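You operate a simulated robot arm through the tools that you are given. There is no shell and no other tool.

Carry out the task below with a simulated robot arm. There is one attempt and no reset: what you move stays moved.

JOB
Fit the white spool on the winder; wind till the pointer reads 15.
Fine: take the brake off to wind and put it back on after.

The check looks at the end state, three seconds after you hand in, the way a careful person would. Anything else that was tipped, shoved, dropped, spilled or broken makes it a failure.

ROBOT AND FRAMES
A 7-joint arm with a two-finger parallel gripper, fixed in place. Base frame: the origin is on the floor under the middle of its stand, x ahead of it, y to its left, z up; the work surface is at about z = 82. Lengths are in cm, angles in rad, forces in N, time in s.
With the tool pointing down near the work surface it reaches from about 34 to 78 cm from the base axis. Its first joint turns from -2.897 to 2.897 rad. Payload 3.91 kg.
Tool frame: the origin (TCP) lies between the finger pads and is the grasp point; the fingertips stand 3 cm ahead of it; z points along the fingers, y is the line along which they close. Largest opening 11 cm; finger width 2, thickness 1; the body of the gripper, 4.8 by 11.2 cm, starts 5.5 cm behind the TCP.
Orientation is that of the tool frame in the base frame, as [roll, pitch, yaw] about the fixed x, y, z axes, in that order (R = Rz(yaw) Ry(pitch) Rx(roll)). With the fingers straight down and closing along the base's y, the tool's x points along the base's -x, its y along +y and its z along -z.

CONTROLS
- The arm moves only by the tool arm_command. Its argument "commands" is one flat list of numbers, 7 for each row, row after row: the shift along the tool's x, y, z in units of 30 mm (1.0 is 30 mm), then the turn, a rotation vector about the tool's x, y, z in units of 5 degrees (1.0 is 5 degrees), then the gripper command, from -1 (shut) to 1 (fully open), values between in proportion. In form: [x, y, z, ax, ay, az, hand, x, y, z, ax, ay, az, hand, ...]. A call has 1 to 20 rows; each row shifts and turns the commanded pose from where the row before left it, along the tool's axes as they then stand. A call with a number of a shift or a turn outside -1 to 1 is refused whole. Rows are played at 5 a second. More than 5 cm and 0.15 rad between two rows, or a gripper value outside its range, and nothing of the call is played. A pose out of reach is approached as far as the arm can. The call stops where the force on the tool passes 40 N (or 10 N more than at its start, if that is more) or the arm is blocked; 0.2 s more then pass. Each finger travels about 15.3 cm/s and halts on what it meets, pressing with about 40 N; the grip force reading is that of the motor and also rises with nothing between the fingers. The clock runs only during rows and for 0.2 s after the last one: add rows that do not move to give the fingers time. It gives the time, the measured TCP pose, the force on the tool (base axes), the opening and the grip force at its end, in the units of the frame above (readings bear some noise), with the torque about the TCP (base axes, N m) and any sound that the robot's microphone picked up, and new pictures: "show" is both (left out), scene, wrist or none.
- Cameras (640 x 400 px; columns grow to the right, rows downward): "scene" is fixed at [5.01, -49.99, 145.67]; the picture's right is [0.05, -1.00, 0.00], its down [-0.71, -0.03, -0.70] and it looks along [0.70, 0.03, -0.71] (base axes); focal length 247 px, centre (320, 200). "wrist" rides on the gripper at [7.7, 0.7, -11.4] in the tool frame; the picture's right is [-0.09, 1.00, 0.00], its down [-0.80, -0.07, -0.59] and it looks along [-0.59, -0.05, 0.80] (tool axes); focal length 270 px, centre (320, 200). There is no depth. A picture from a camera that has moved, and an enlarged one, comes with that camera's place and axes in the base frame and with its lens.
- raise_lower(by): slides the trunk up (or, below 0, down) by that many cm; the arm rides with it, the base frame stays. It gives what a move gives, with no picture.
- inspect(camera, box): a new picture of the part [left, top, right, bottom] of that camera's present view, enlarged. No time passes.
- finish_job(): hands the job in; it is judged then, once.

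Places have to be worked out from the pictures, the camera data and where the tool is seen. Open the gripper and draw the arm clear of the work before you hand the job in, unless the task says otherwise.

The tools are called after "Emit:" by a JSON object that holds its "name" and its "arguments". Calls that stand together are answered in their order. arm_command: Moves the arm, as the interface text tells. Its arguments: {"type":"object","properties":{"commands":{"type":"array","items":{"type":"number"}},"show":{"type":"string","enum":["both","scene","wrist","none"]}},"required":["commands"]} The other tools are called the same way: raise_lower (by) moves the trunk up or down; inspect (camera, box) takes an enlarged picture of a part of a camera's view; finish_job () hands the job in.

At the start:

```text
time_s: 0.0
tool_pos: [47.32, -16.05, 122.75]
orientation: [3.141, 0.0, 3.14]
wrist_force: [-0.9, 0.4, -0.2]
ft_torque: [0.0, 0.02, 0.0]
grip_width: 10.99
finger_force: 0.1
trunk travel left (down, up): [-57.5, 3.5]
```

scene: 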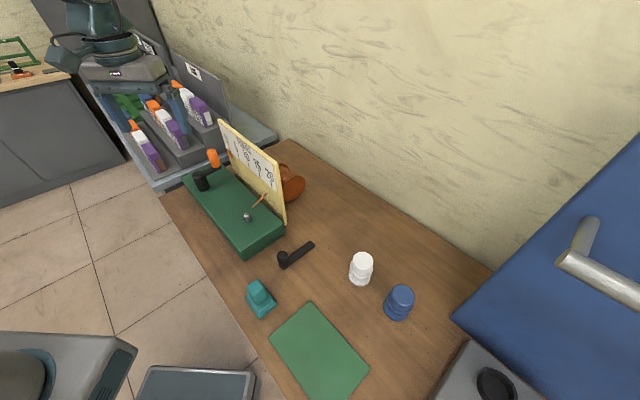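
wrist: 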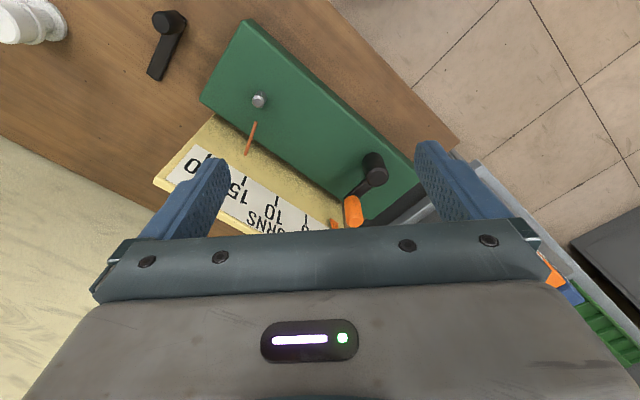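

I'll look closely at the winder, the spools and the loose parts before moving anything.

Emit:
{"name": "inspect", "arguments": {"camera": "scene", "box": [170, 110, 330, 270]}}

Emit:
{"name": "inspect", "arguments": {"camera": "scene", "box": [230, 220, 430, 345]}}

Emit:
{"name": "inspect", "arguments": {"camera": "wrist", "box": [140, 0, 460, 240]}}

Emit:
{"name": "inspect", "arguments": {"camera": "wrist", "box": [0, 0, 200, 125]}}

```text
2.50 times, centred on (250, 190) of scene
camera zoom: at [5.01, -49.99, 145.67], right [0.05, -1.0, 0.0], down [-0.71, -0.03, -0.7], along [0.7, 0.03, -0.71], focal length 617 px, centre (495, 225)
```

zoom: 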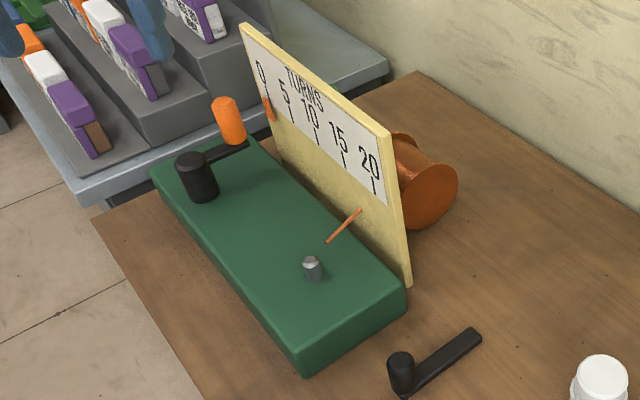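

```text
3.20 times, centred on (330, 282) of scene
camera zoom: at [5.01, -49.99, 145.67], right [0.05, -1.0, 0.0], down [-0.71, -0.03, -0.7], along [0.7, 0.03, -0.71], focal length 789 px, centre (288, -64)
```

zoom: 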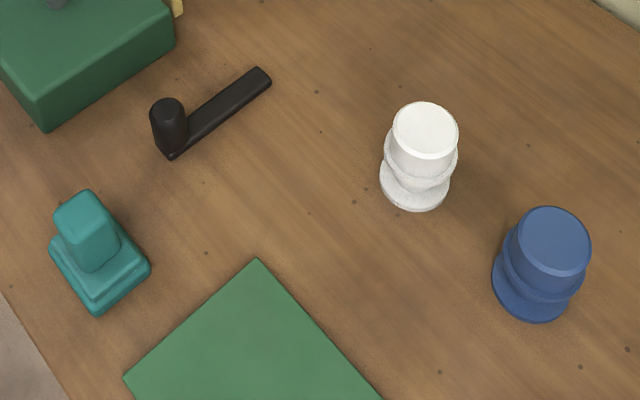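

```text
1.67 times, centred on (300, 120) of wrist
camera zoom: at [39.56, -15.27, 134.25], right [0.09, 1.0, 0.0], down [0.8, -0.07, 0.59], along [0.59, -0.05, -0.8], focal length 450 px, centre (353, 333)
```

zoom: 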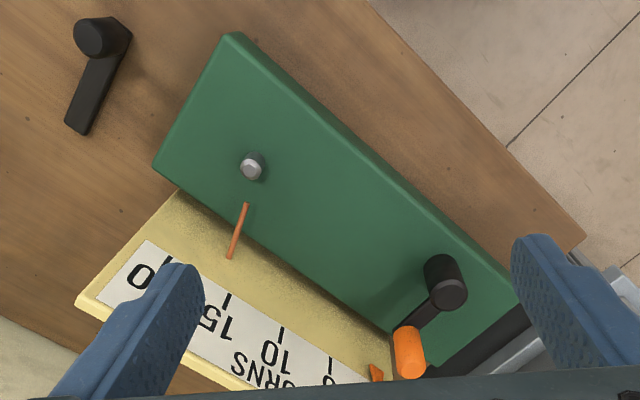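

```text
3.20 times, centred on (100, 62) of wrist
camera zoom: at [39.56, -15.27, 134.25], right [0.09, 1.0, 0.0], down [0.8, -0.07, 0.59], along [0.59, -0.05, -0.8], focal length 865 px, centre (1024, 640)
```

zoom: 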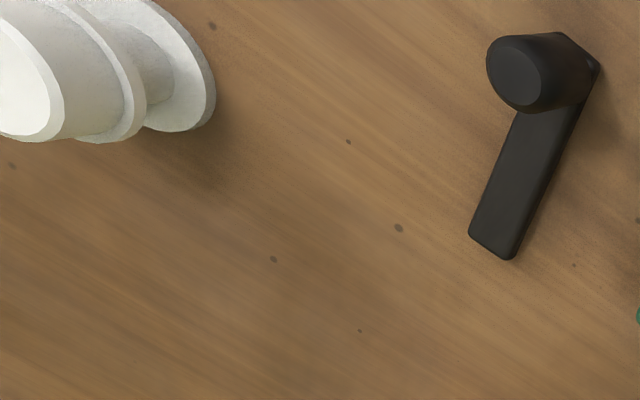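

The spindle seems to be near [51.5, -26, 90] and the crank hub near [66.7, -7, 92], with its orange handle at about [70, -12, 99]. The scale plate runs about 46° to x behind them. I'll turn the tool to line up with the plate and look from above to find the brake.

Emit:
{"name": "arm_command", "arguments": {"commands": [0, 0, 0, 0, 0, 0.98, 1, 0, 0, 0, 0, 0, 0.98, 1, 0, 0, 0, 0, 0, 0.98, 1, 0, 0, 0, 0, 0, 0.98, 1, 0, 0, 0, 0, 0, 0.98, 1, 0, 0, 0, 0, 0, 0.98, 1, 0, 0, 0, 0, 0, 0.98, 1, 0, 0, 0, 0, 0, 0.98, 1, 0, 0, 0, 0, 0, 0.98, 1, 0, 0.76, 0, 0, 0, 0, 1, 0, 0.76, 0, 0, 0, 0, 1, 0, 0.76, 0, 0, 0, 0, 1, 0, 0, 0, 0, 0, 0, 1]}}

```text
time_s: 2.8
tool_pos: [52.32, -11.3, 122.61]
orientation: [3.141, -0.002, 2.372]
wrist_force: [0.7, -0.4, 0.5]
ft_torque: [0.0, -0.04, 0.0]
grip_width: 11.01
finger_force: 0.1
trunk travel left (down, up): [-57.5, 3.5]
camera wrist: at [47.26, -5.28, 134.11], right [0.76, 0.65, 0.0], down [0.53, -0.61, 0.59], along [0.39, -0.45, -0.8], focal length 270 px, centre (320, 200)
```

scene: 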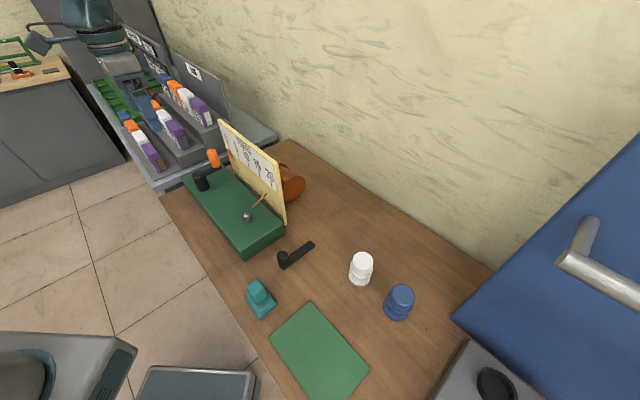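
wrist: 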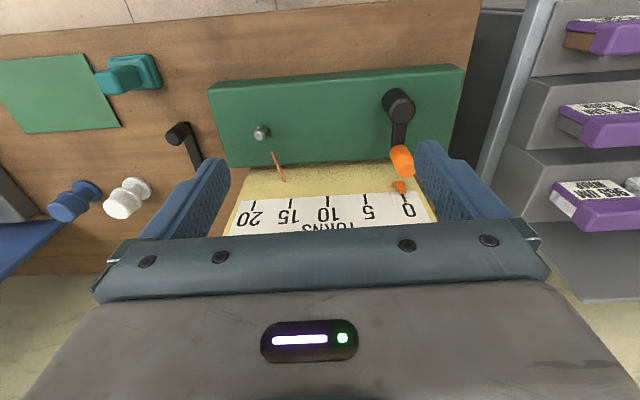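

Now the wrist camera looks straight at the plate. I'll enlarge the winder and the loose black part.

Emit:
{"name": "inspect", "arguments": {"camera": "wrist", "box": [200, 50, 480, 225]}}

Emit:
{"name": "inspect", "arguments": {"camera": "wrist", "box": [360, 70, 460, 220]}}

Emit:
{"name": "inspect", "arguments": {"camera": "wrist", "box": [30, 100, 230, 230]}}

Emit:
{"name": "inspect", "arguments": {"camera": "wrist", "box": [230, 100, 310, 200]}}

```text
2.29 times, centred on (340, 138) of wrist
camera zoom: at [47.26, -5.28, 134.11], right [0.76, 0.65, 0.0], down [0.53, -0.61, 0.59], along [0.39, -0.45, -0.8], focal length 618 px, centre (274, 343)
```

zoom: 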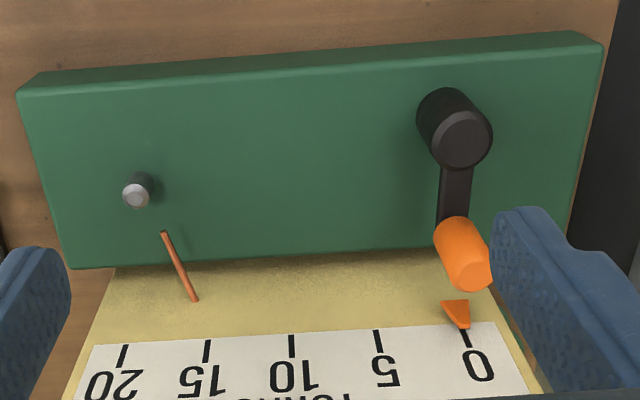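

```text
2.67 times, centred on (410, 145) of wrist
camera zoom: at [47.26, -5.28, 134.11], right [0.76, 0.65, 0.0], down [0.53, -0.61, 0.59], along [0.39, -0.45, -0.8], focal length 721 px, centre (80, 347)
```

zoom: 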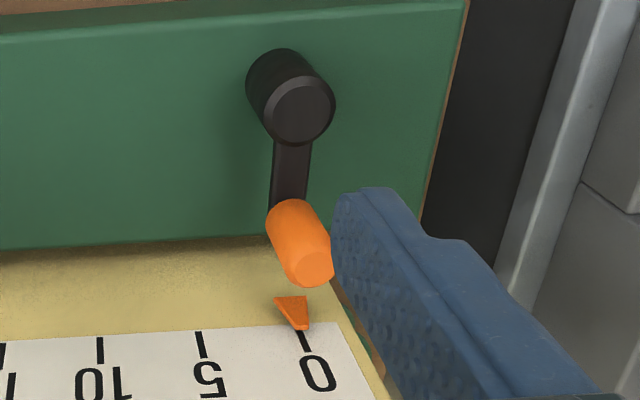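

```text
3.08 times, centred on (130, 165) of wrist
camera zoom: at [47.26, -5.28, 134.11], right [0.76, 0.65, 0.0], down [0.53, -0.61, 0.59], along [0.39, -0.45, -0.8], focal length 832 px, centre (905, 308)
```

zoom: 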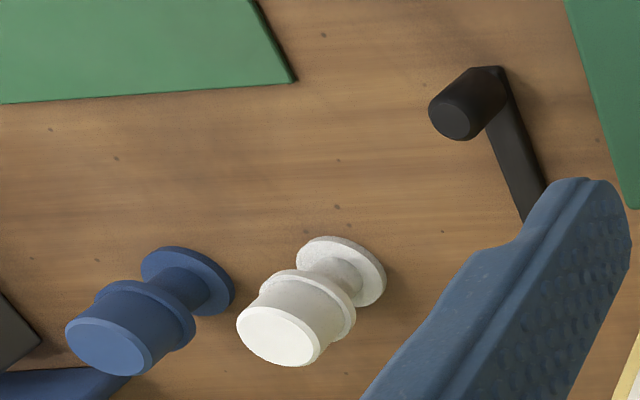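

```text
4.00 times, centred on (270, 150) of wrist
camera zoom: at [47.26, -5.28, 134.11], right [0.76, 0.65, 0.0], down [0.53, -0.61, 0.59], along [0.39, -0.45, -0.8], focal length 1081 px, centre (520, 400)
```

zoom: 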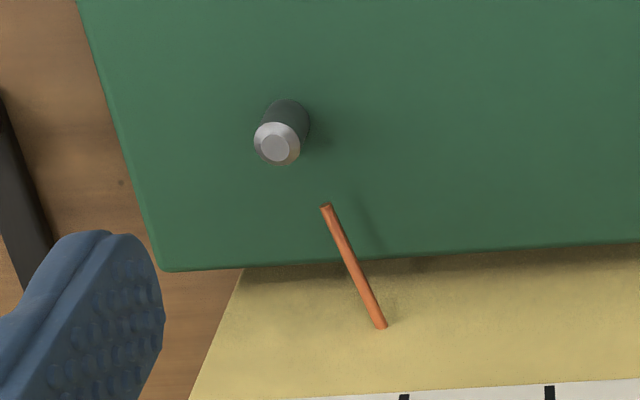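

The wire comes through the plate beside the bare spindle and the pointer is at 0. The black bar with a knob next to the winder could be the brake, so I'll move the camera over it for a closer look.

Emit:
{"name": "arm_command", "arguments": {"commands": [-0.377, -0.92, 0, 0, 0, 0, 1, -0.377, -0.92, 0, 0, 0, 0, 1, -0.377, -0.92, 0, 0, 0, 0, 1, -0.377, -0.92, 0.91, 0, 0, 0, 1, -0.377, -0.92, 0.91, 0, 0, 0, 1, -0.377, -0.92, 0.91, 0, 0, 0, 1, -0.377, -0.92, 0.91, 0, 0, 0, 1, -0.377, -0.92, 0.91, 0, 0, 0, 1, -0.377, -0.92, 0.91, 0, 0, 0, 1, -0.377, -0.92, 0.91, 0, 0, 0, 1, 0, 0, 0, 0, 0, 0, 1]}}

Emit:
{"name": "inspect", "arguments": {"camera": "wrist", "box": [200, 20, 520, 220]}}

Emit:
{"name": "inspect", "arguments": {"camera": "wrist", "box": [0, 0, 240, 150]}}

```text
time_s: 5.2
tool_pos: [41.24, -38.45, 103.85]
orientation: [-3.141, 0.0, 2.373]
wrist_force: [-0.7, 0.3, 0.2]
ft_torque: [-0.03, -0.02, -0.01]
grip_width: 10.99
finger_force: 0.0
trunk travel left (down, up): [-57.5, 3.5]
camera wrist: at [36.05, -32.62, 115.25], right [0.76, 0.65, 0.0], down [0.53, -0.61, 0.59], along [0.39, -0.45, -0.8], focal length 270 px, centre (320, 200)
```

scene: 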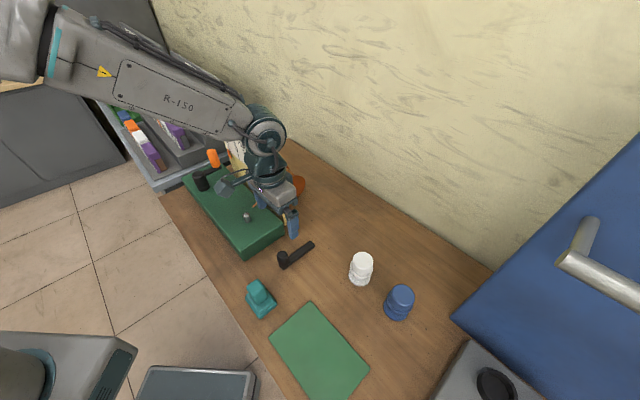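
wrist: 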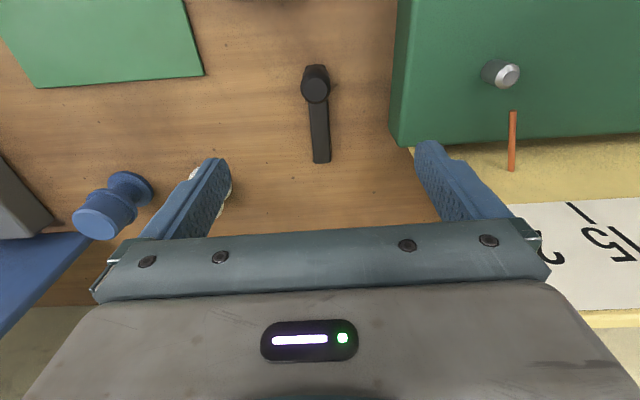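

```text
2.00 times, centred on (360, 120) of wrist
camera zoom: at [36.05, -32.62, 115.25], right [0.76, 0.65, 0.0], down [0.53, -0.61, 0.59], along [0.39, -0.45, -0.8], focal length 541 px, centre (240, 360)
```

zoom: 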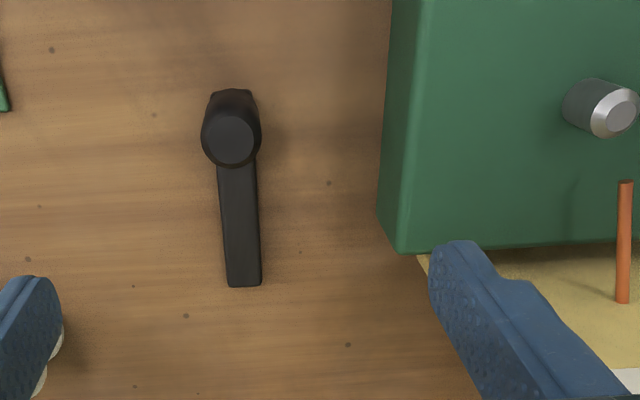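

```text
2.67 times, centred on (120, 75) of wrist
camera zoom: at [36.05, -32.62, 115.25], right [0.76, 0.65, 0.0], down [0.53, -0.61, 0.59], along [0.39, -0.45, -0.8], focal length 721 px, centre (853, 533)
```

zoom: 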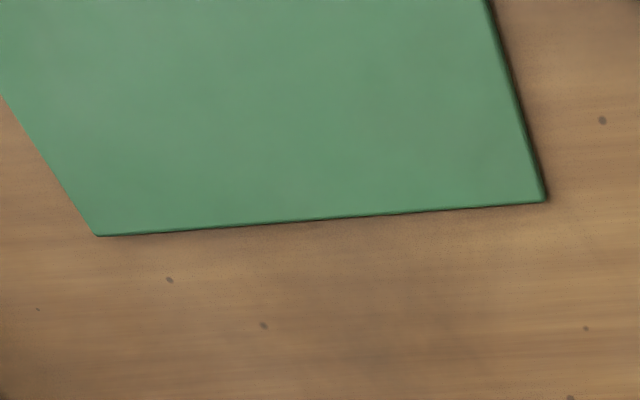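

The bar lies flat, parallel to the winder's end, with a knob at one end. Before deciding that it's the brake, I'll look at the teal object too.

Emit:
{"name": "arm_command", "arguments": {"commands": [0.93, -0.16, 0, 0, 0, 0, 1, 0.93, -0.16, 0, 0, 0, 0, 1, 0.93, -0.16, 0, 0, 0, 0, 1, 0.93, -0.16, 0, 0, 0, 0, 1, 0.93, -0.16, 0, 0, 0, 0, 1, 0.93, -0.16, 0, 0, 0, 0, 1, 0, 0, 0, 0, 0, 0, 1]}}

Emit:
{"name": "inspect", "arguments": {"camera": "wrist", "box": [220, 20, 460, 170]}}

Emit:
{"name": "inspect", "arguments": {"camera": "scene", "box": [170, 110, 330, 210]}}

```text
time_s: 6.8
tool_pos: [26.97, -29.08, 103.65]
orientation: [3.14, 0.001, 2.371]
wrist_force: [0.3, -0.4, 0.4]
ft_torque: [-0.01, 0.0, -0.01]
grip_width: 11.01
finger_force: 0.1
trunk travel left (down, up): [-57.5, 3.5]
camera wrist: at [21.88, -23.25, 115.1], right [0.76, 0.65, 0.0], down [0.53, -0.61, 0.59], along [0.39, -0.45, -0.8], focal length 270 px, centre (320, 200)
```

scene: 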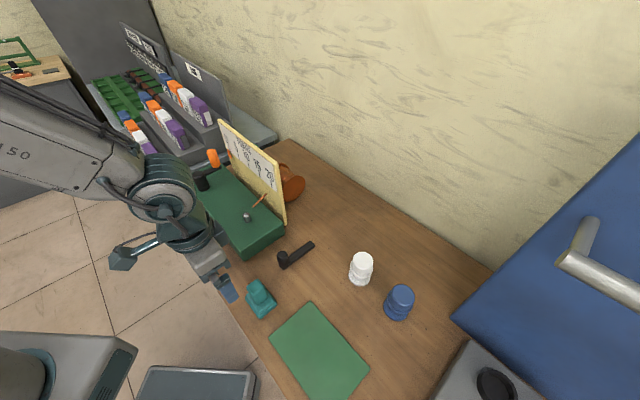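
wrist: 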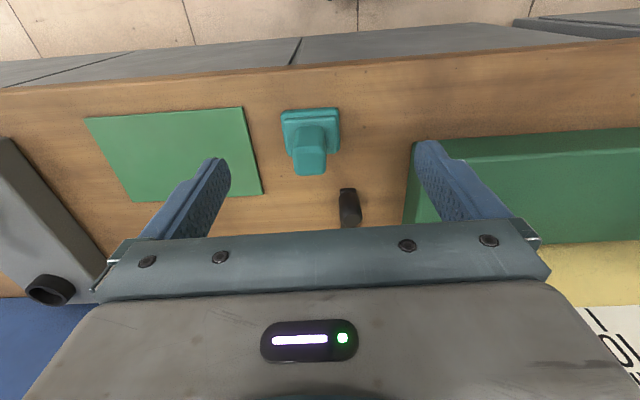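

```text
2.67 times, centred on (340, 95) of wrist
camera zoom: at [21.88, -23.25, 115.1], right [0.76, 0.65, 0.0], down [0.53, -0.61, 0.59], along [0.39, -0.45, -0.8], focal length 721 px, centre (267, 480)
```

zoom: 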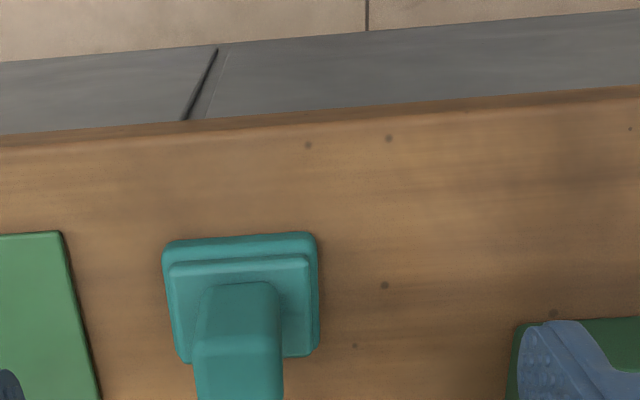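

```text
4.00 times, centred on (250, 160) of scene
camera zoom: at [5.01, -49.99, 145.67], right [0.05, -1.0, 0.0], down [-0.71, -0.03, -0.7], along [0.7, 0.03, -0.71], focal length 987 px, centre (600, 360)
```

zoom: 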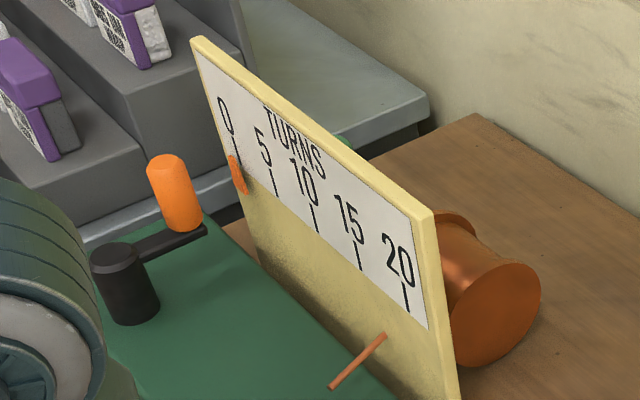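

The teal block looks like a stand-alone object with a handle on a plate. I'll go back over the black bar at closer range to check how it is mounted.

Emit:
{"name": "arm_command", "arguments": {"commands": [-0.97, 0.126, 0, 0, 0, 0, 1, -0.97, 0.126, 0, 0, 0, 0, 1, -0.97, 0.126, 0, 0, 0, 0, 1, -0.97, 0.126, 0, 0, 0, 0, 1, -0.97, 0.126, 0.85, 0, 0, 0, 1, -0.97, 0.126, 0.85, 0, 0, 0, 1, -0.97, 0.126, 0.85, 0, 0, 0, 1, 0, 0, 0, 0, 0, 0, 1], "show": "wrist"}}

Emit:
{"name": "inspect", "arguments": {"camera": "wrist", "box": [220, 0, 420, 200]}}

Emit:
{"name": "inspect", "arguments": {"camera": "scene", "box": [230, 220, 330, 330]}}

```text
time_s: 8.6
tool_pos: [43.35, -41.43, 96.2]
orientation: [-3.141, 0.0, 2.373]
wrist_force: [-0.1, -0.5, 0.4]
ft_torque: [-0.02, 0.0, 0.01]
grip_width: 11.03
finger_force: 0.2
trunk travel left (down, up): [-57.5, 3.5]
camera wrist: at [38.3, -35.63, 107.6], right [0.76, 0.65, 0.0], down [0.53, -0.61, 0.59], along [0.39, -0.45, -0.8], focal length 270 px, centre (320, 200)
```

wrist: 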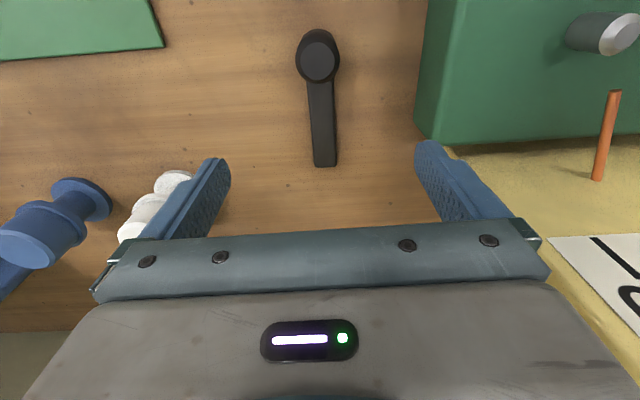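

```text
2.00 times, centred on (320, 100) of wrist
camera zoom: at [38.3, -35.63, 107.6], right [0.76, 0.65, 0.0], down [0.53, -0.61, 0.59], along [0.39, -0.45, -0.8], focal length 541 px, centre (320, 400)
```

zoom: 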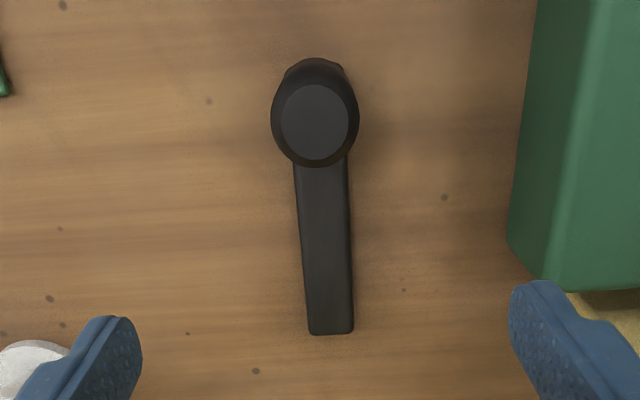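

```text
3.64 times, centred on (280, 275) of scene
camera zoom: at [5.01, -49.99, 145.67], right [0.05, -1.0, 0.0], down [-0.71, -0.03, -0.7], along [0.7, 0.03, -0.71], focal length 897 px, centre (466, -73)
```

zoom: 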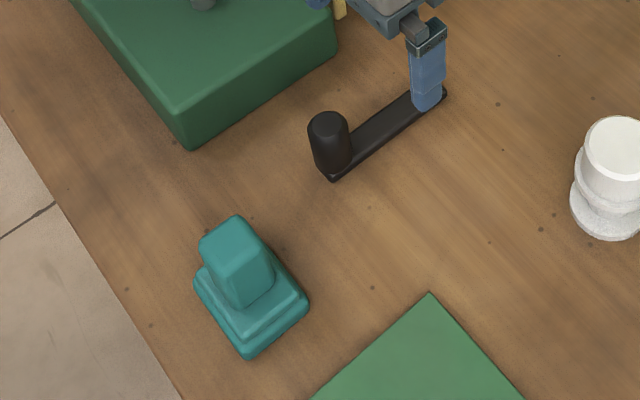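

The bar isn't clearly hinged in this view. I'll raise the arm and turn it to look along the winder from its right end, so I can see behind the plate and check for any other brake part.

Emit:
{"name": "arm_command", "arguments": {"commands": [-0.446, 0.259, -0.925, 0, 0, 0, 1, -0.446, 0.259, -0.925, 0, 0, 0, 1, -0.446, 0.259, -0.925, 0, 0, 0, 1, -0.446, 0.259, -0.925, 0, 0, 0, 1, -0.446, 0.259, -0.925, 0, 0, 0, 1, -0.446, 0.259, -0.925, 0, 0, 0, 1, -0.446, 0.259, -0.925, 0, 0, 0, 1, -0.446, 0.259, -0.925, 0, 0, 0, 1, 0, 0, 0, 0, 0, -1, 1, 0, 0, 0, 0, 0, -1, 1, 0, 0, 0, 0, 0, -1, 1, 0, 0, 0, 0, 0, -1, 1, 0, 0, 0, 0, 0, -1, 1, 0, 0, 0, 0, 0, -1, 1, 0, 0, 0, 0, 0, -1, 1, 0, 0, 0, 0, 0, -1, 1, 0, 0, 0, 0, 0, -1, 1, 0, 0, 0, 0, 0, -1, 1, 0, 0, 0, 0, 0, -1, 1, 0, 0, 0, 0, 0, -1, 1], "show": "wrist"}}

Emit:
{"name": "arm_command", "arguments": {"commands": [0, 0, 0, 0, 0, -1, 1, 0, 0, 0, 0, 0, -1, 1, 0, 0, 0, 0, 0, -1, 1, 0, 0, 0, 0, 0, -1, 1, 0, 0, 0, 0, 0, -1, 1, 0, 0, 0, 0, 0, -1, 1, 0, 0, 0, 0, 0, 0, 1], "show": "both"}}

```text
time_s: 12.8
tool_pos: [55.41, -44.44, 118.28]
orientation: [3.141, -0.001, -2.86]
wrist_force: [0.1, 0.6, 0.2]
ft_torque: [0.03, 0.03, 0.01]
grip_width: 11.0
finger_force: 0.1
trunk travel left (down, up): [-57.5, 3.5]
camera wrist: at [47.89, -45.85, 129.65], right [-0.19, 0.98, 0.0], down [0.79, 0.15, 0.59], along [0.58, 0.11, -0.8], focal length 270 px, centre (320, 200)
```

wrist: 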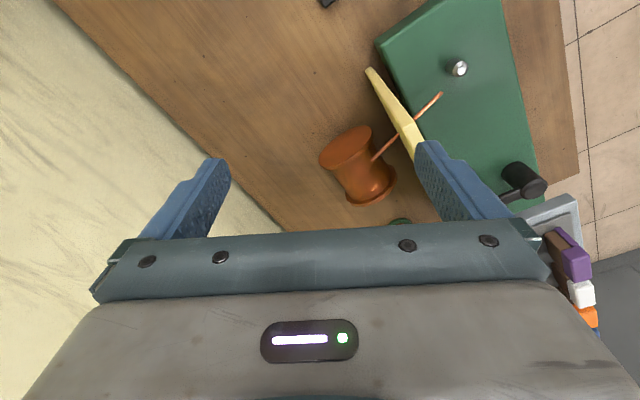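

```text
time_s: 14.4
tool_pos: [55.35, -44.44, 118.28]
orientation: [-3.142, -0.001, -2.339]
wrist_force: [-0.2, 0.8, -0.8]
ft_torque: [-0.01, 0.0, 0.0]
grip_width: 10.99
finger_force: 0.0
trunk travel left (down, up): [-57.5, 3.5]
camera wrist: at [49.58, -49.5, 129.73], right [-0.66, 0.76, 0.0], down [0.61, 0.53, 0.59], along [0.45, 0.39, -0.8], focal length 270 px, centre (320, 200)
```

scene: 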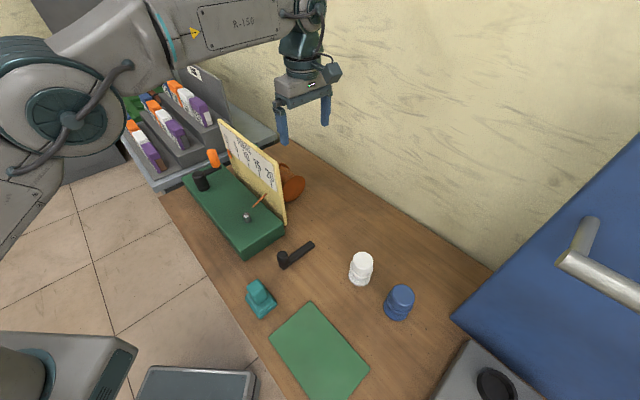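
wrist: 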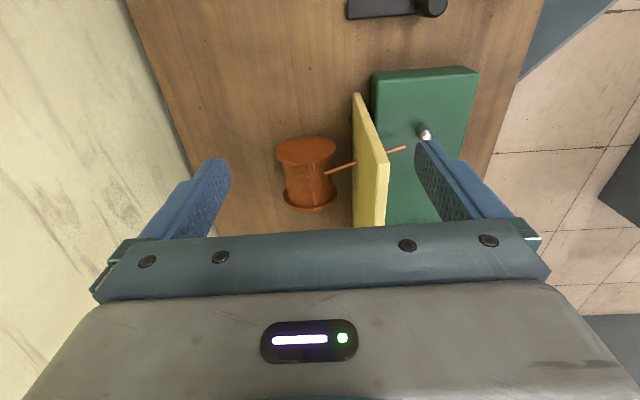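

Something green sits behind the plate near its far end. I'll enlarge that, then move further along to see it.

Emit:
{"name": "arm_command", "arguments": {"commands": [-0.95, 0, 0, 0, 0, 0, 1, -0.95, 0, 0, 0, 0, 0, 1, -0.95, 0, 0, 0, 0, 0, 1, 0, 0, 0, 0, 0, 0, 1], "show": "wrist"}}

Emit:
{"name": "inspect", "arguments": {"camera": "scene", "box": [210, 120, 310, 190]}}

Emit:
{"name": "inspect", "arguments": {"camera": "wrist", "box": [220, 50, 460, 230]}}

```text
time_s: 15.4
tool_pos: [61.53, -38.34, 118.23]
orientation: [3.141, 0.0, -2.34]
wrist_force: [-0.2, 0.8, -0.4]
ft_torque: [-0.02, 0.01, 0.01]
grip_width: 11.0
finger_force: 0.0
trunk travel left (down, up): [-57.5, 3.5]
camera wrist: at [55.58, -43.26, 129.68], right [-0.65, 0.76, 0.0], down [0.61, 0.53, 0.59], along [0.45, 0.39, -0.8], focal length 270 px, centre (320, 200)
```

wrist: 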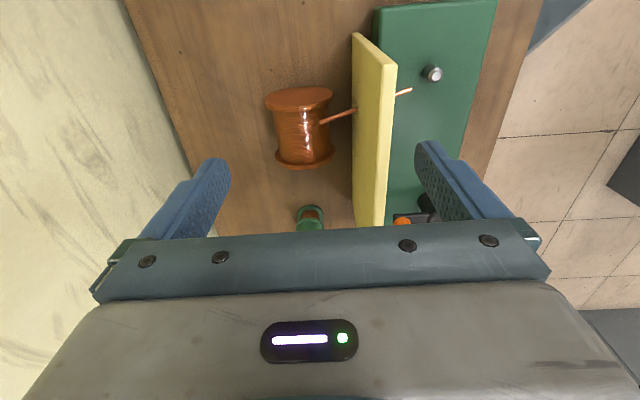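

```text
5.71 times, centred on (260, 155) of scene
camera zoom: at [5.01, -49.99, 145.67], right [0.05, -1.0, 0.0], down [-0.71, -0.03, -0.7], along [0.7, 0.03, -0.71], focal length 1410 px, centre (663, 457)
```

zoom: 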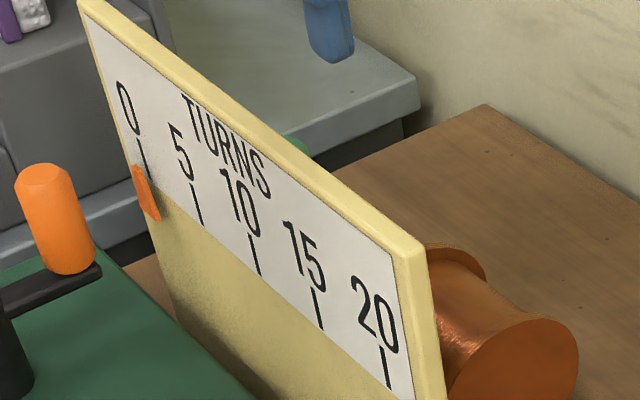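

```text
2.22 times, centred on (340, 140) of wrist
camera zoom: at [55.58, -43.26, 129.68], right [-0.65, 0.76, 0.0], down [0.61, 0.53, 0.59], along [0.45, 0.39, -0.8], focal length 601 px, centre (276, 333)
```

zoom: 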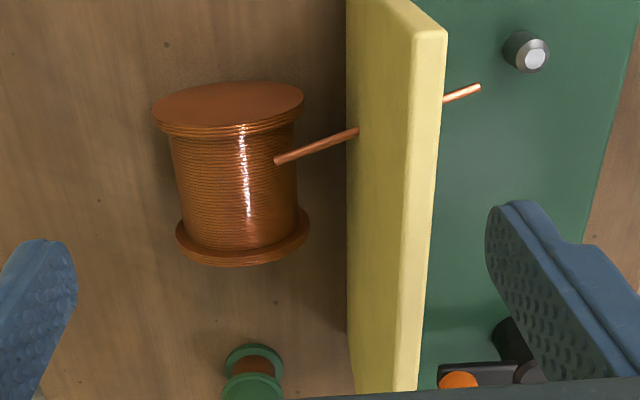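

The green piece is just a small wound spool, so the brake must be the black lever or the teal knob. I'll turn the gripper back and go above the black lever's knob at about [40.4, -38.3, 87] to feel how it is held.

Emit:
{"name": "arm_command", "arguments": {"commands": [0.7, 0.72, 0, 0, 0, 0, 1, 0.7, 0.72, 0, 0, 0, 0, 1, 0.7, 0.72, 0, 0, 0, 0, 1, 0.7, 0.72, 0, 0, 0, 0, 1, 0.7, 0.72, 0, 0, 0, 0, 1, 0.7, 0.72, 0, 0, 0, 0, 1, 0.7, 0.72, 0, 0, 0, 0, 1, 0, 0, 0, 0, 0, 1, 1, 0, 0, 0, 0, 0, 1, 1, 0, 0, 0, 0, 0, 1, 1, 0, 0, 0, 0, 0, 1, 1, 0, 0, 0, 0, 0, 1, 1, 0, 0, 0, 0, 0, 1, 1, 0, 0, 0, 0, 0, 1, 1, 0, 0, 0, 0, 0, 1, 1, 0, 0, 0, 0, 0, 1, 1, 0, 0, 0, 0, 0, 1, 1, 0, 0, 0, 0, 0, 1, 1, 0, 0, 0, 0, 0, 1, 1, 0, 0, 0, 0, 0, 1, 1], "show": "none"}}

Emit:
{"name": "arm_command", "arguments": {"commands": [0, 0, 0, 0, 0, 1, 1, 0, 0, 0, 0, 0, 1, 1, 0, 0, 0, 0, 0, 1, 1, 0, 0, 0, 0, 0, 1, 1, 0, 0, 0, 0, 0, 1, 1, 0, 0, 0, 0, 0, 0, 1], "show": "both"}}

```text
time_s: 19.6
tool_pos: [40.52, -38.31, 118.29]
orientation: [-3.141, -0.002, 2.809]
wrist_force: [0.1, -0.2, -0.4]
ft_torque: [0.0, -0.02, 0.0]
grip_width: 11.0
finger_force: 0.0
trunk travel left (down, up): [-57.5, 3.5]
```

```text
time_s: 21.0
tool_pos: [40.33, -38.34, 118.32]
orientation: [3.141, 0.0, 2.373]
wrist_force: [0.5, -0.2, -0.3]
ft_torque: [0.01, 0.03, -0.01]
grip_width: 10.98
finger_force: 0.1
trunk travel left (down, up): [-57.5, 3.5]
camera wrist: at [35.22, -32.47, 129.67], right [0.76, 0.65, 0.0], down [0.53, -0.61, 0.59], along [0.39, -0.45, -0.8], focal length 270 px, centre (320, 200)
```

scene: 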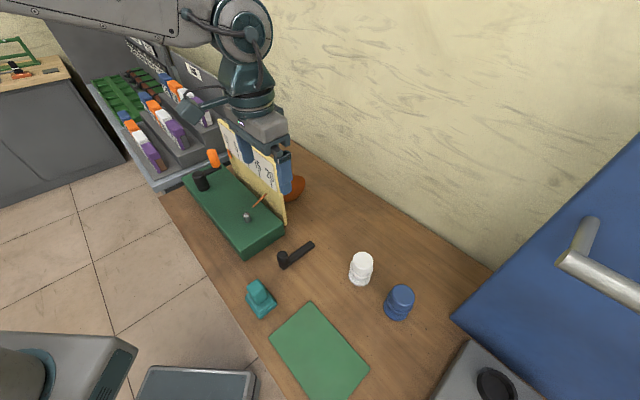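
wrist: 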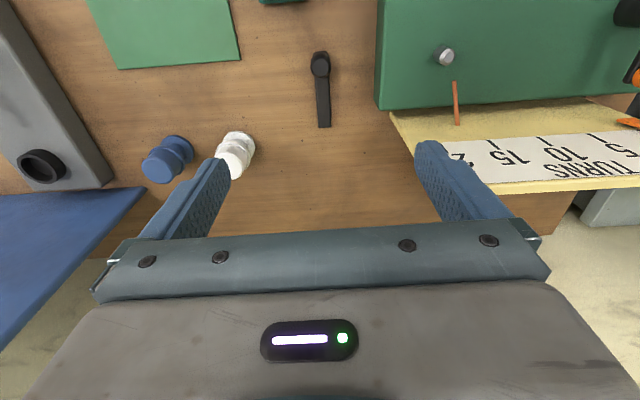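

The knob should project at about (320, 67) if the tool is directly above it. I'll enlarge the view to check the alignment.

Emit:
{"name": "inspect", "arguments": {"camera": "wrist", "box": [280, 30, 360, 140]}}

```text
3.64 times, centred on (320, 85) of wrist
camera zoom: at [35.22, -32.47, 129.67], right [0.76, 0.65, 0.0], down [0.53, -0.61, 0.59], along [0.39, -0.45, -0.8], focal length 983 px, centre (320, 618)
```

zoom: 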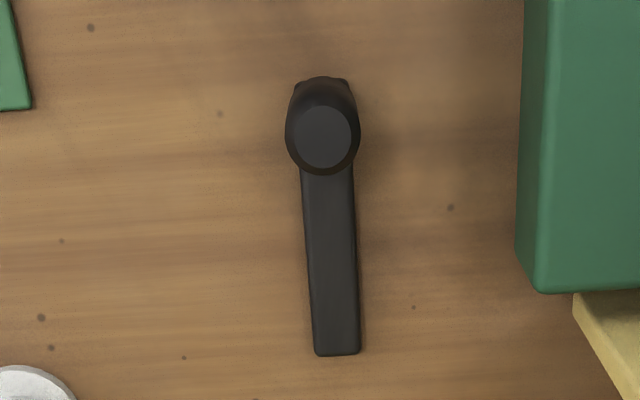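

The tool is centred over the knob. I'll lower around it with the fingers partly open, tips just above the table on either side of the bar, then close.

Emit:
{"name": "arm_command", "arguments": {"commands": [0, 0, 0.883, 0, 0, 0, 0.1, 0, 0, 0.883, 0, 0, 0, 0.1, 0, 0, 0.883, 0, 0, 0, 0.1, 0, 0, 0.883, 0, 0, 0, 0.1, 0, 0, 0.883, 0, 0, 0, 0.1, 0, 0, 0.883, 0, 0, 0, 0.1, 0, 0, 0.883, 0, 0, 0, 0.1, 0, 0, 0.883, 0, 0, 0, 0.1, 0, 0, 0.883, 0, 0, 0, 0.1, 0, 0, 0.883, 0, 0, 0, 0.1, 0, 0, 0.883, 0, 0, 0, 0.1, 0, 0, 0.883, 0, 0, 0, 0.1, 0, 0, 0, 0, 0, 0, 0.1], "show": "both"}}

```text
time_s: 23.8
tool_pos: [40.44, -38.03, 86.45]
orientation: [3.14, -0.001, 2.372]
wrist_force: [0.2, -0.7, -0.9]
ft_torque: [0.01, 0.01, 0.03]
grip_width: 6.08
finger_force: 0.1
trunk travel left (down, up): [-57.5, 3.5]
camera wrist: at [35.37, -32.19, 97.84], right [0.76, 0.65, 0.0], down [0.53, -0.61, 0.59], along [0.39, -0.45, -0.8], focal length 270 px, centre (320, 200)
```

scene: 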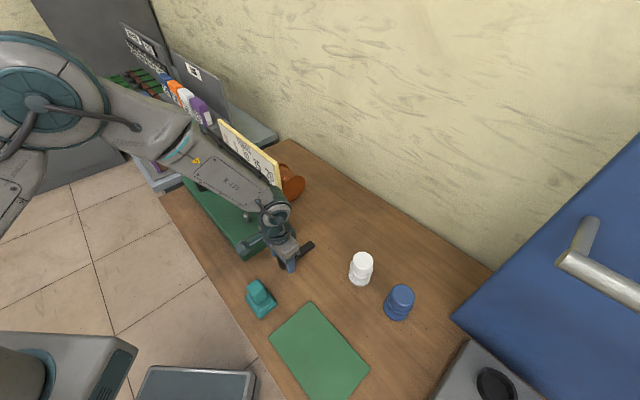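
wrist: 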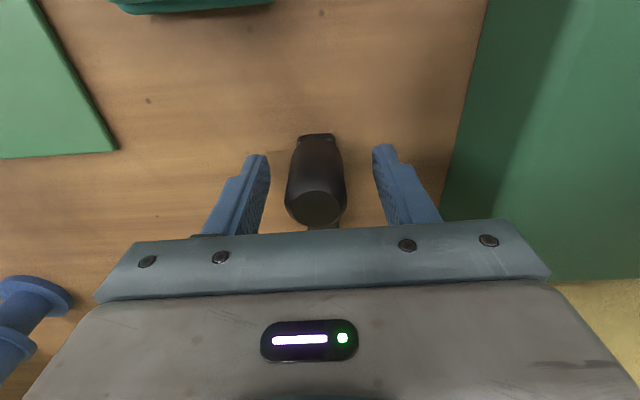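

The knob sits between the fingers. I'll close on it with the arm still and read the forces.

Emit:
{"name": "arm_command", "arguments": {"commands": [0, 0, 0, 0, 0, 0, -1, 0, 0, 0, 0, 0, 0, -1, 0, 0, 0, 0, 0, 0, -1, 0, 0, 0, 0, 0, 0, -1], "show": "both"}}

```text
time_s: 24.8
tool_pos: [40.25, -38.18, 86.44]
orientation: [-3.14, 0.001, 2.372]
wrist_force: [-9.9, -9.9, -5.5]
ft_torque: [-0.02, -1.11, -0.39]
grip_width: 2.95
finger_force: 45.1
trunk travel left (down, up): [-57.5, 3.5]
camera wrist: at [35.26, -32.33, 97.84], right [0.76, 0.65, 0.0], down [0.53, -0.61, 0.59], along [0.39, -0.45, -0.8], focal length 270 px, centre (320, 200)
```

scene: 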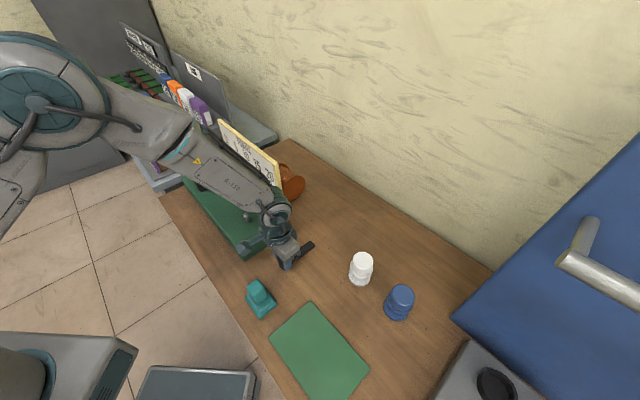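
wrist: 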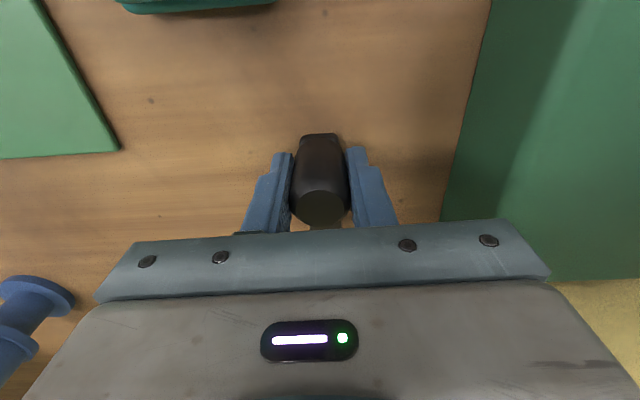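

The grip shows a 14 N reaction along the winder axis, so this knob is mounted and not loose. That makes it a lever. I'll test gently which way it gives, first away from the winder.

Emit:
{"name": "arm_command", "arguments": {"commands": [0, -0.1, 0, 0, 0, 0, -1, 0, -0.1, 0, 0, 0, 0, -1, 0, -0.1, 0, 0, 0, 0, -1], "show": "none"}}

```text
time_s: 25.6
tool_pos: [39.66, -38.98, 86.53]
orientation: [3.141, -0.002, 2.372]
wrist_force: [2.0, 4.9, -7.5]
ft_torque: [-0.68, 0.47, 0.33]
grip_width: 2.94
finger_force: 44.7
trunk travel left (down, up): [-57.5, 3.5]
```

It gave way with only about 5 N, so it swings in that direction. I'll continue a little and look.

Emit:
{"name": "arm_command", "arguments": {"commands": [0, -0.12, 0, 0, 0, 0, -1, 0, -0.12, 0, 0, 0, 0, -1, 0, -0.12, 0, 0, 0, 0, -1, 0, -0.12, 0, 0, 0, 0, -1], "show": "both"}}

Emit:
{"name": "inspect", "arguments": {"camera": "scene", "box": [240, 220, 340, 290]}}

```text
time_s: 26.6
tool_pos: [38.74, -40.03, 86.5]
orientation: [3.141, 0.0, 2.37]
wrist_force: [5.6, 0.6, -11.5]
ft_torque: [-0.3, -0.1, 0.23]
grip_width: 2.89
finger_force: 44.9
trunk travel left (down, up): [-57.5, 3.5]
camera wrist: at [33.66, -34.2, 97.92], right [0.76, 0.65, 0.0], down [0.53, -0.61, 0.59], along [0.39, -0.45, -0.8], focal length 270 px, centre (320, 200)
```

scene: 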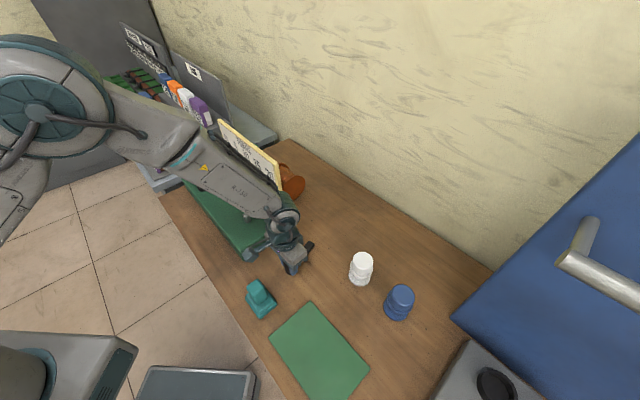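
wrist: 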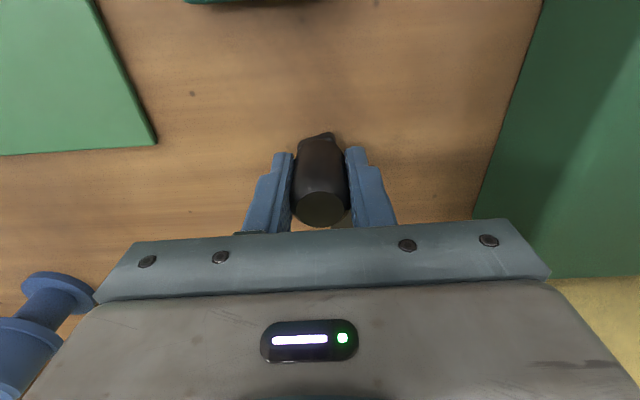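

```text
5.71 times, centred on (290, 255) of scene
camera zoom: at [5.01, -49.99, 145.67], right [0.05, -1.0, 0.0], down [-0.71, -0.03, -0.7], along [0.7, 0.03, -0.71], focal length 1410 px, centre (491, -114)
```

zoom: 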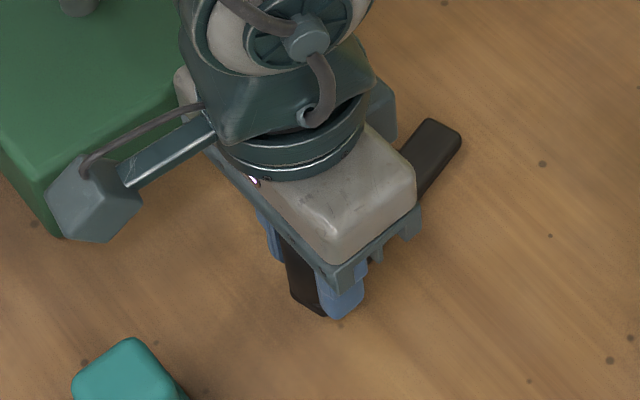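

The bar's far end stayed put while the knob moved, so it is a lever pivoted near [47.2, -45.4] with a radius of about 10 cm. I'll keep swinging it away from the winder along that arc, turning the hand with it.

Emit:
{"name": "arm_command", "arguments": {"commands": [-0.072, -0.282, 0, 0, 0, -1, -1, -0.072, -0.282, 0, 0, 0, -1, -1, -0.072, -0.282, 0, 0, 0, -1, -1], "show": "wrist"}}

```text
time_s: 27.4
tool_pos: [37.72, -42.38, 86.57]
orientation: [3.141, -0.001, 2.635]
wrist_force: [3.9, 2.4, -7.2]
ft_torque: [0.43, 0.27, 0.18]
grip_width: 2.88
finger_force: 44.8
trunk travel left (down, up): [-57.5, 3.5]
camera wrist: at [31.31, -38.13, 97.93], right [0.56, 0.83, 0.0], down [0.67, -0.45, 0.59], along [0.49, -0.33, -0.8], focal length 270 px, centre (320, 200)
```

wrist: 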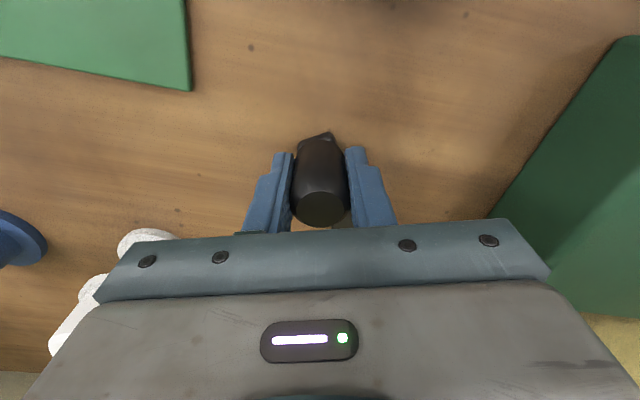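

It moves freely, with the lever now about 28° from where it began. I'll continue in steps until it meets a stop.

Emit:
{"name": "arm_command", "arguments": {"commands": [-0.072, -0.282, 0, 0, 0, -1, -1, -0.072, -0.282, 0, 0, 0, -1, -1, -0.072, -0.282, 0, 0, 0, -1, -1, -0.072, -0.282, 0, 0, 0, -1, -1], "show": "both"}}

```text
time_s: 28.4
tool_pos: [37.41, -45.76, 86.51]
orientation: [-3.141, 0.001, 2.988]
wrist_force: [22.0, -1.1, -5.0]
ft_torque: [0.17, -0.93, -0.22]
grip_width: 2.88
finger_force: 45.0
trunk travel left (down, up): [-57.5, 3.5]
camera wrist: at [29.89, -43.88, 97.9], right [0.24, 0.97, 0.0], down [0.78, -0.19, 0.6], along [0.58, -0.14, -0.8], focal length 270 px, centre (320, 200)
```

scene: 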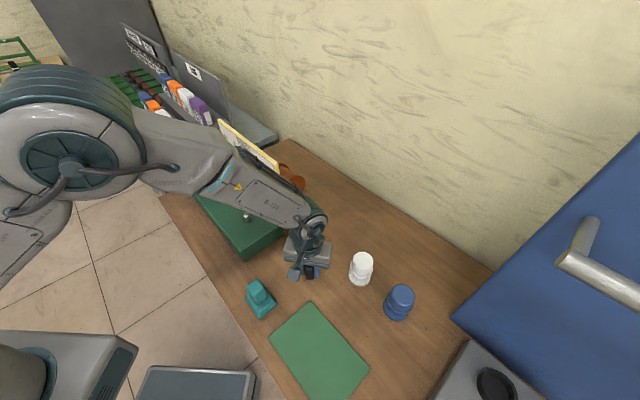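
wrist: 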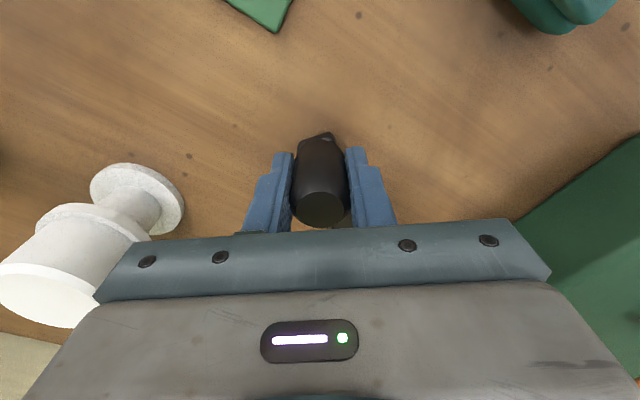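

The 22 N is radial, so my pivot estimate was slightly off. A refit gives about [46.8, -45.0] with r = 9.4. I'll correct the path and continue.

Emit:
{"name": "arm_command", "arguments": {"commands": [-0.17, -0.25, 0, 0, 0, -1, -1, -0.075, -0.264, 0, 0, 0, -1, -1, -0.075, -0.264, 0, 0, 0, -1, -1], "show": "wrist"}}

```text
time_s: 29.4
tool_pos: [37.68, -47.48, 86.52]
orientation: [3.126, -0.006, -3.036]
wrist_force: [-1.5, 22.6, 13.3]
ft_torque: [-1.03, 0.27, -0.25]
grip_width: 2.96
finger_force: 45.0
trunk travel left (down, up): [-57.5, 3.5]
stopped in row 3: the force on the tool passed its limit at 41 N (the readings are from after the stop); the commanded pose is now the measured one
camera wrist: at [30.07, -47.73, 97.93], right [-0.02, 1.0, 0.01], down [0.81, 0.01, 0.59], along [0.59, 0.02, -0.81], focal length 270 px, centre (320, 200)
```

wrist: 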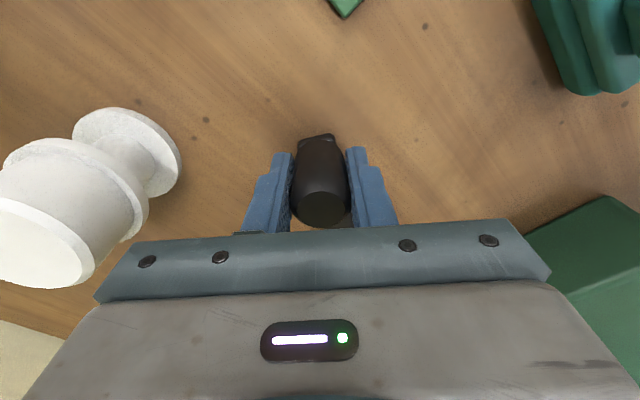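

The lever met its end stop about 61° from the start, which should be brake off. I'll release it and rise straight up.

Emit:
{"name": "arm_command", "arguments": {"commands": [0, 0, 0, 0, 0, 0, 0.1, 0, 0, 0, 0, 0, 0, 0.1, 0, 0, 0, 0, 0, 0, 0.1, 0, 0, -0.5, 0, 0, 0, 0.1, 0, 0, -0.9, 0, 0, 0, 0.1, 0, 0, -0.9, 0, 0, 0, 0.1, 0, 0, -0.9, 0, 0, 0, 0.1, 0, 0, -0.9, 0, 0, 0, 0.1, 0, 0, -0.9, 0, 0, 0, 0.1, 0, 0, 0, 0, 0, 0, 0.1], "show": "both"}}

```text
time_s: 31.6
tool_pos: [37.65, -47.9, 101.33]
orientation: [3.127, -0.006, -3.037]
wrist_force: [0.5, -0.7, 0.1]
ft_torque: [0.01, -0.04, 0.01]
grip_width: 6.03
finger_force: 0.0
trunk travel left (down, up): [-57.5, 3.5]
camera wrist: at [30.05, -48.25, 112.8], right [-0.02, 1.0, 0.01], down [0.81, 0.01, 0.59], along [0.59, 0.02, -0.81], focal length 270 px, centre (320, 200)
```

scene: 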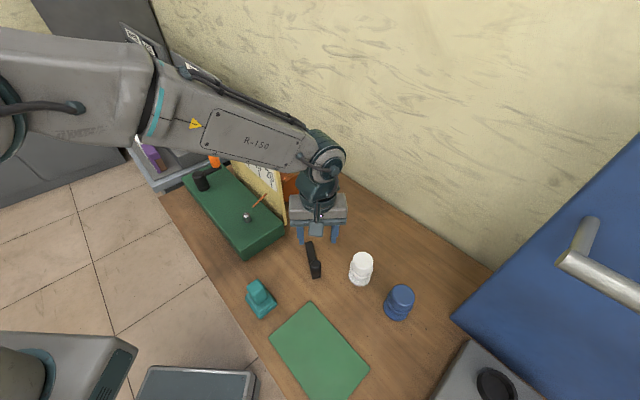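
wrist: 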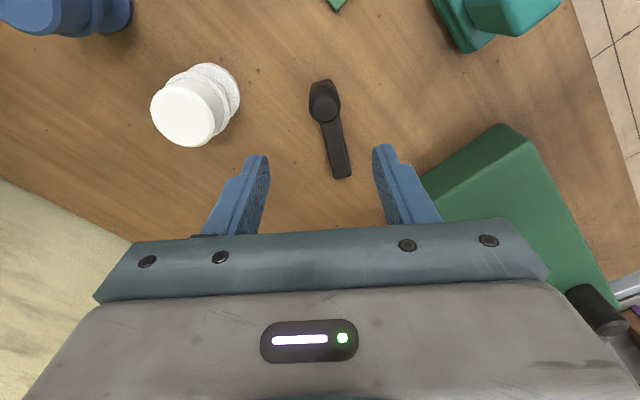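

The lever stays in the off position. Now the white spool: I'll enlarge it from both cameras to measure its shape and place.

Emit:
{"name": "inspect", "arguments": {"camera": "wrist", "box": [130, 40, 270, 160]}}

Emit:
{"name": "inspect", "arguments": {"camera": "scene", "box": [330, 240, 430, 330]}}

```text
3.33 times, centred on (200, 100) of wrist
camera zoom: at [30.05, -48.25, 112.8], right [-0.02, 1.0, 0.01], down [0.81, 0.01, 0.59], along [0.59, 0.02, -0.81], focal length 901 px, centre (720, 533)
```

zoom: 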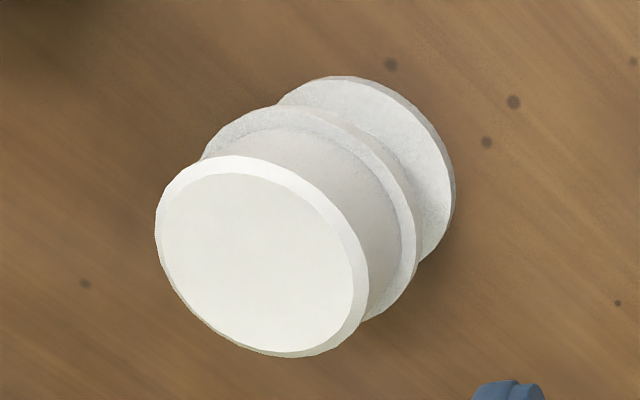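

```text
4.44 times, centred on (380, 285) of scene
camera zoom: at [5.01, -49.99, 145.67], right [0.05, -1.0, 0.0], down [-0.71, -0.03, -0.7], along [0.7, 0.03, -0.71], focal length 1096 px, centre (53, -178)
```

zoom: 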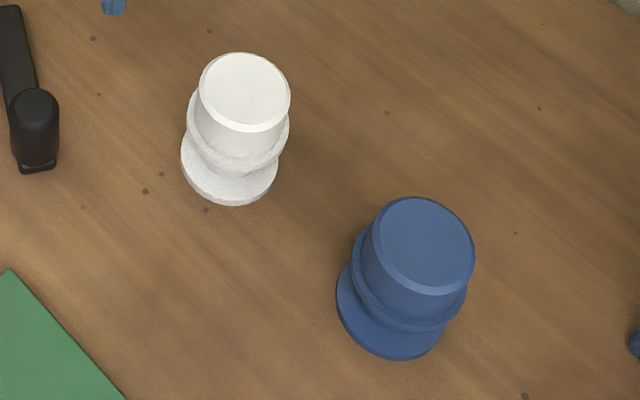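

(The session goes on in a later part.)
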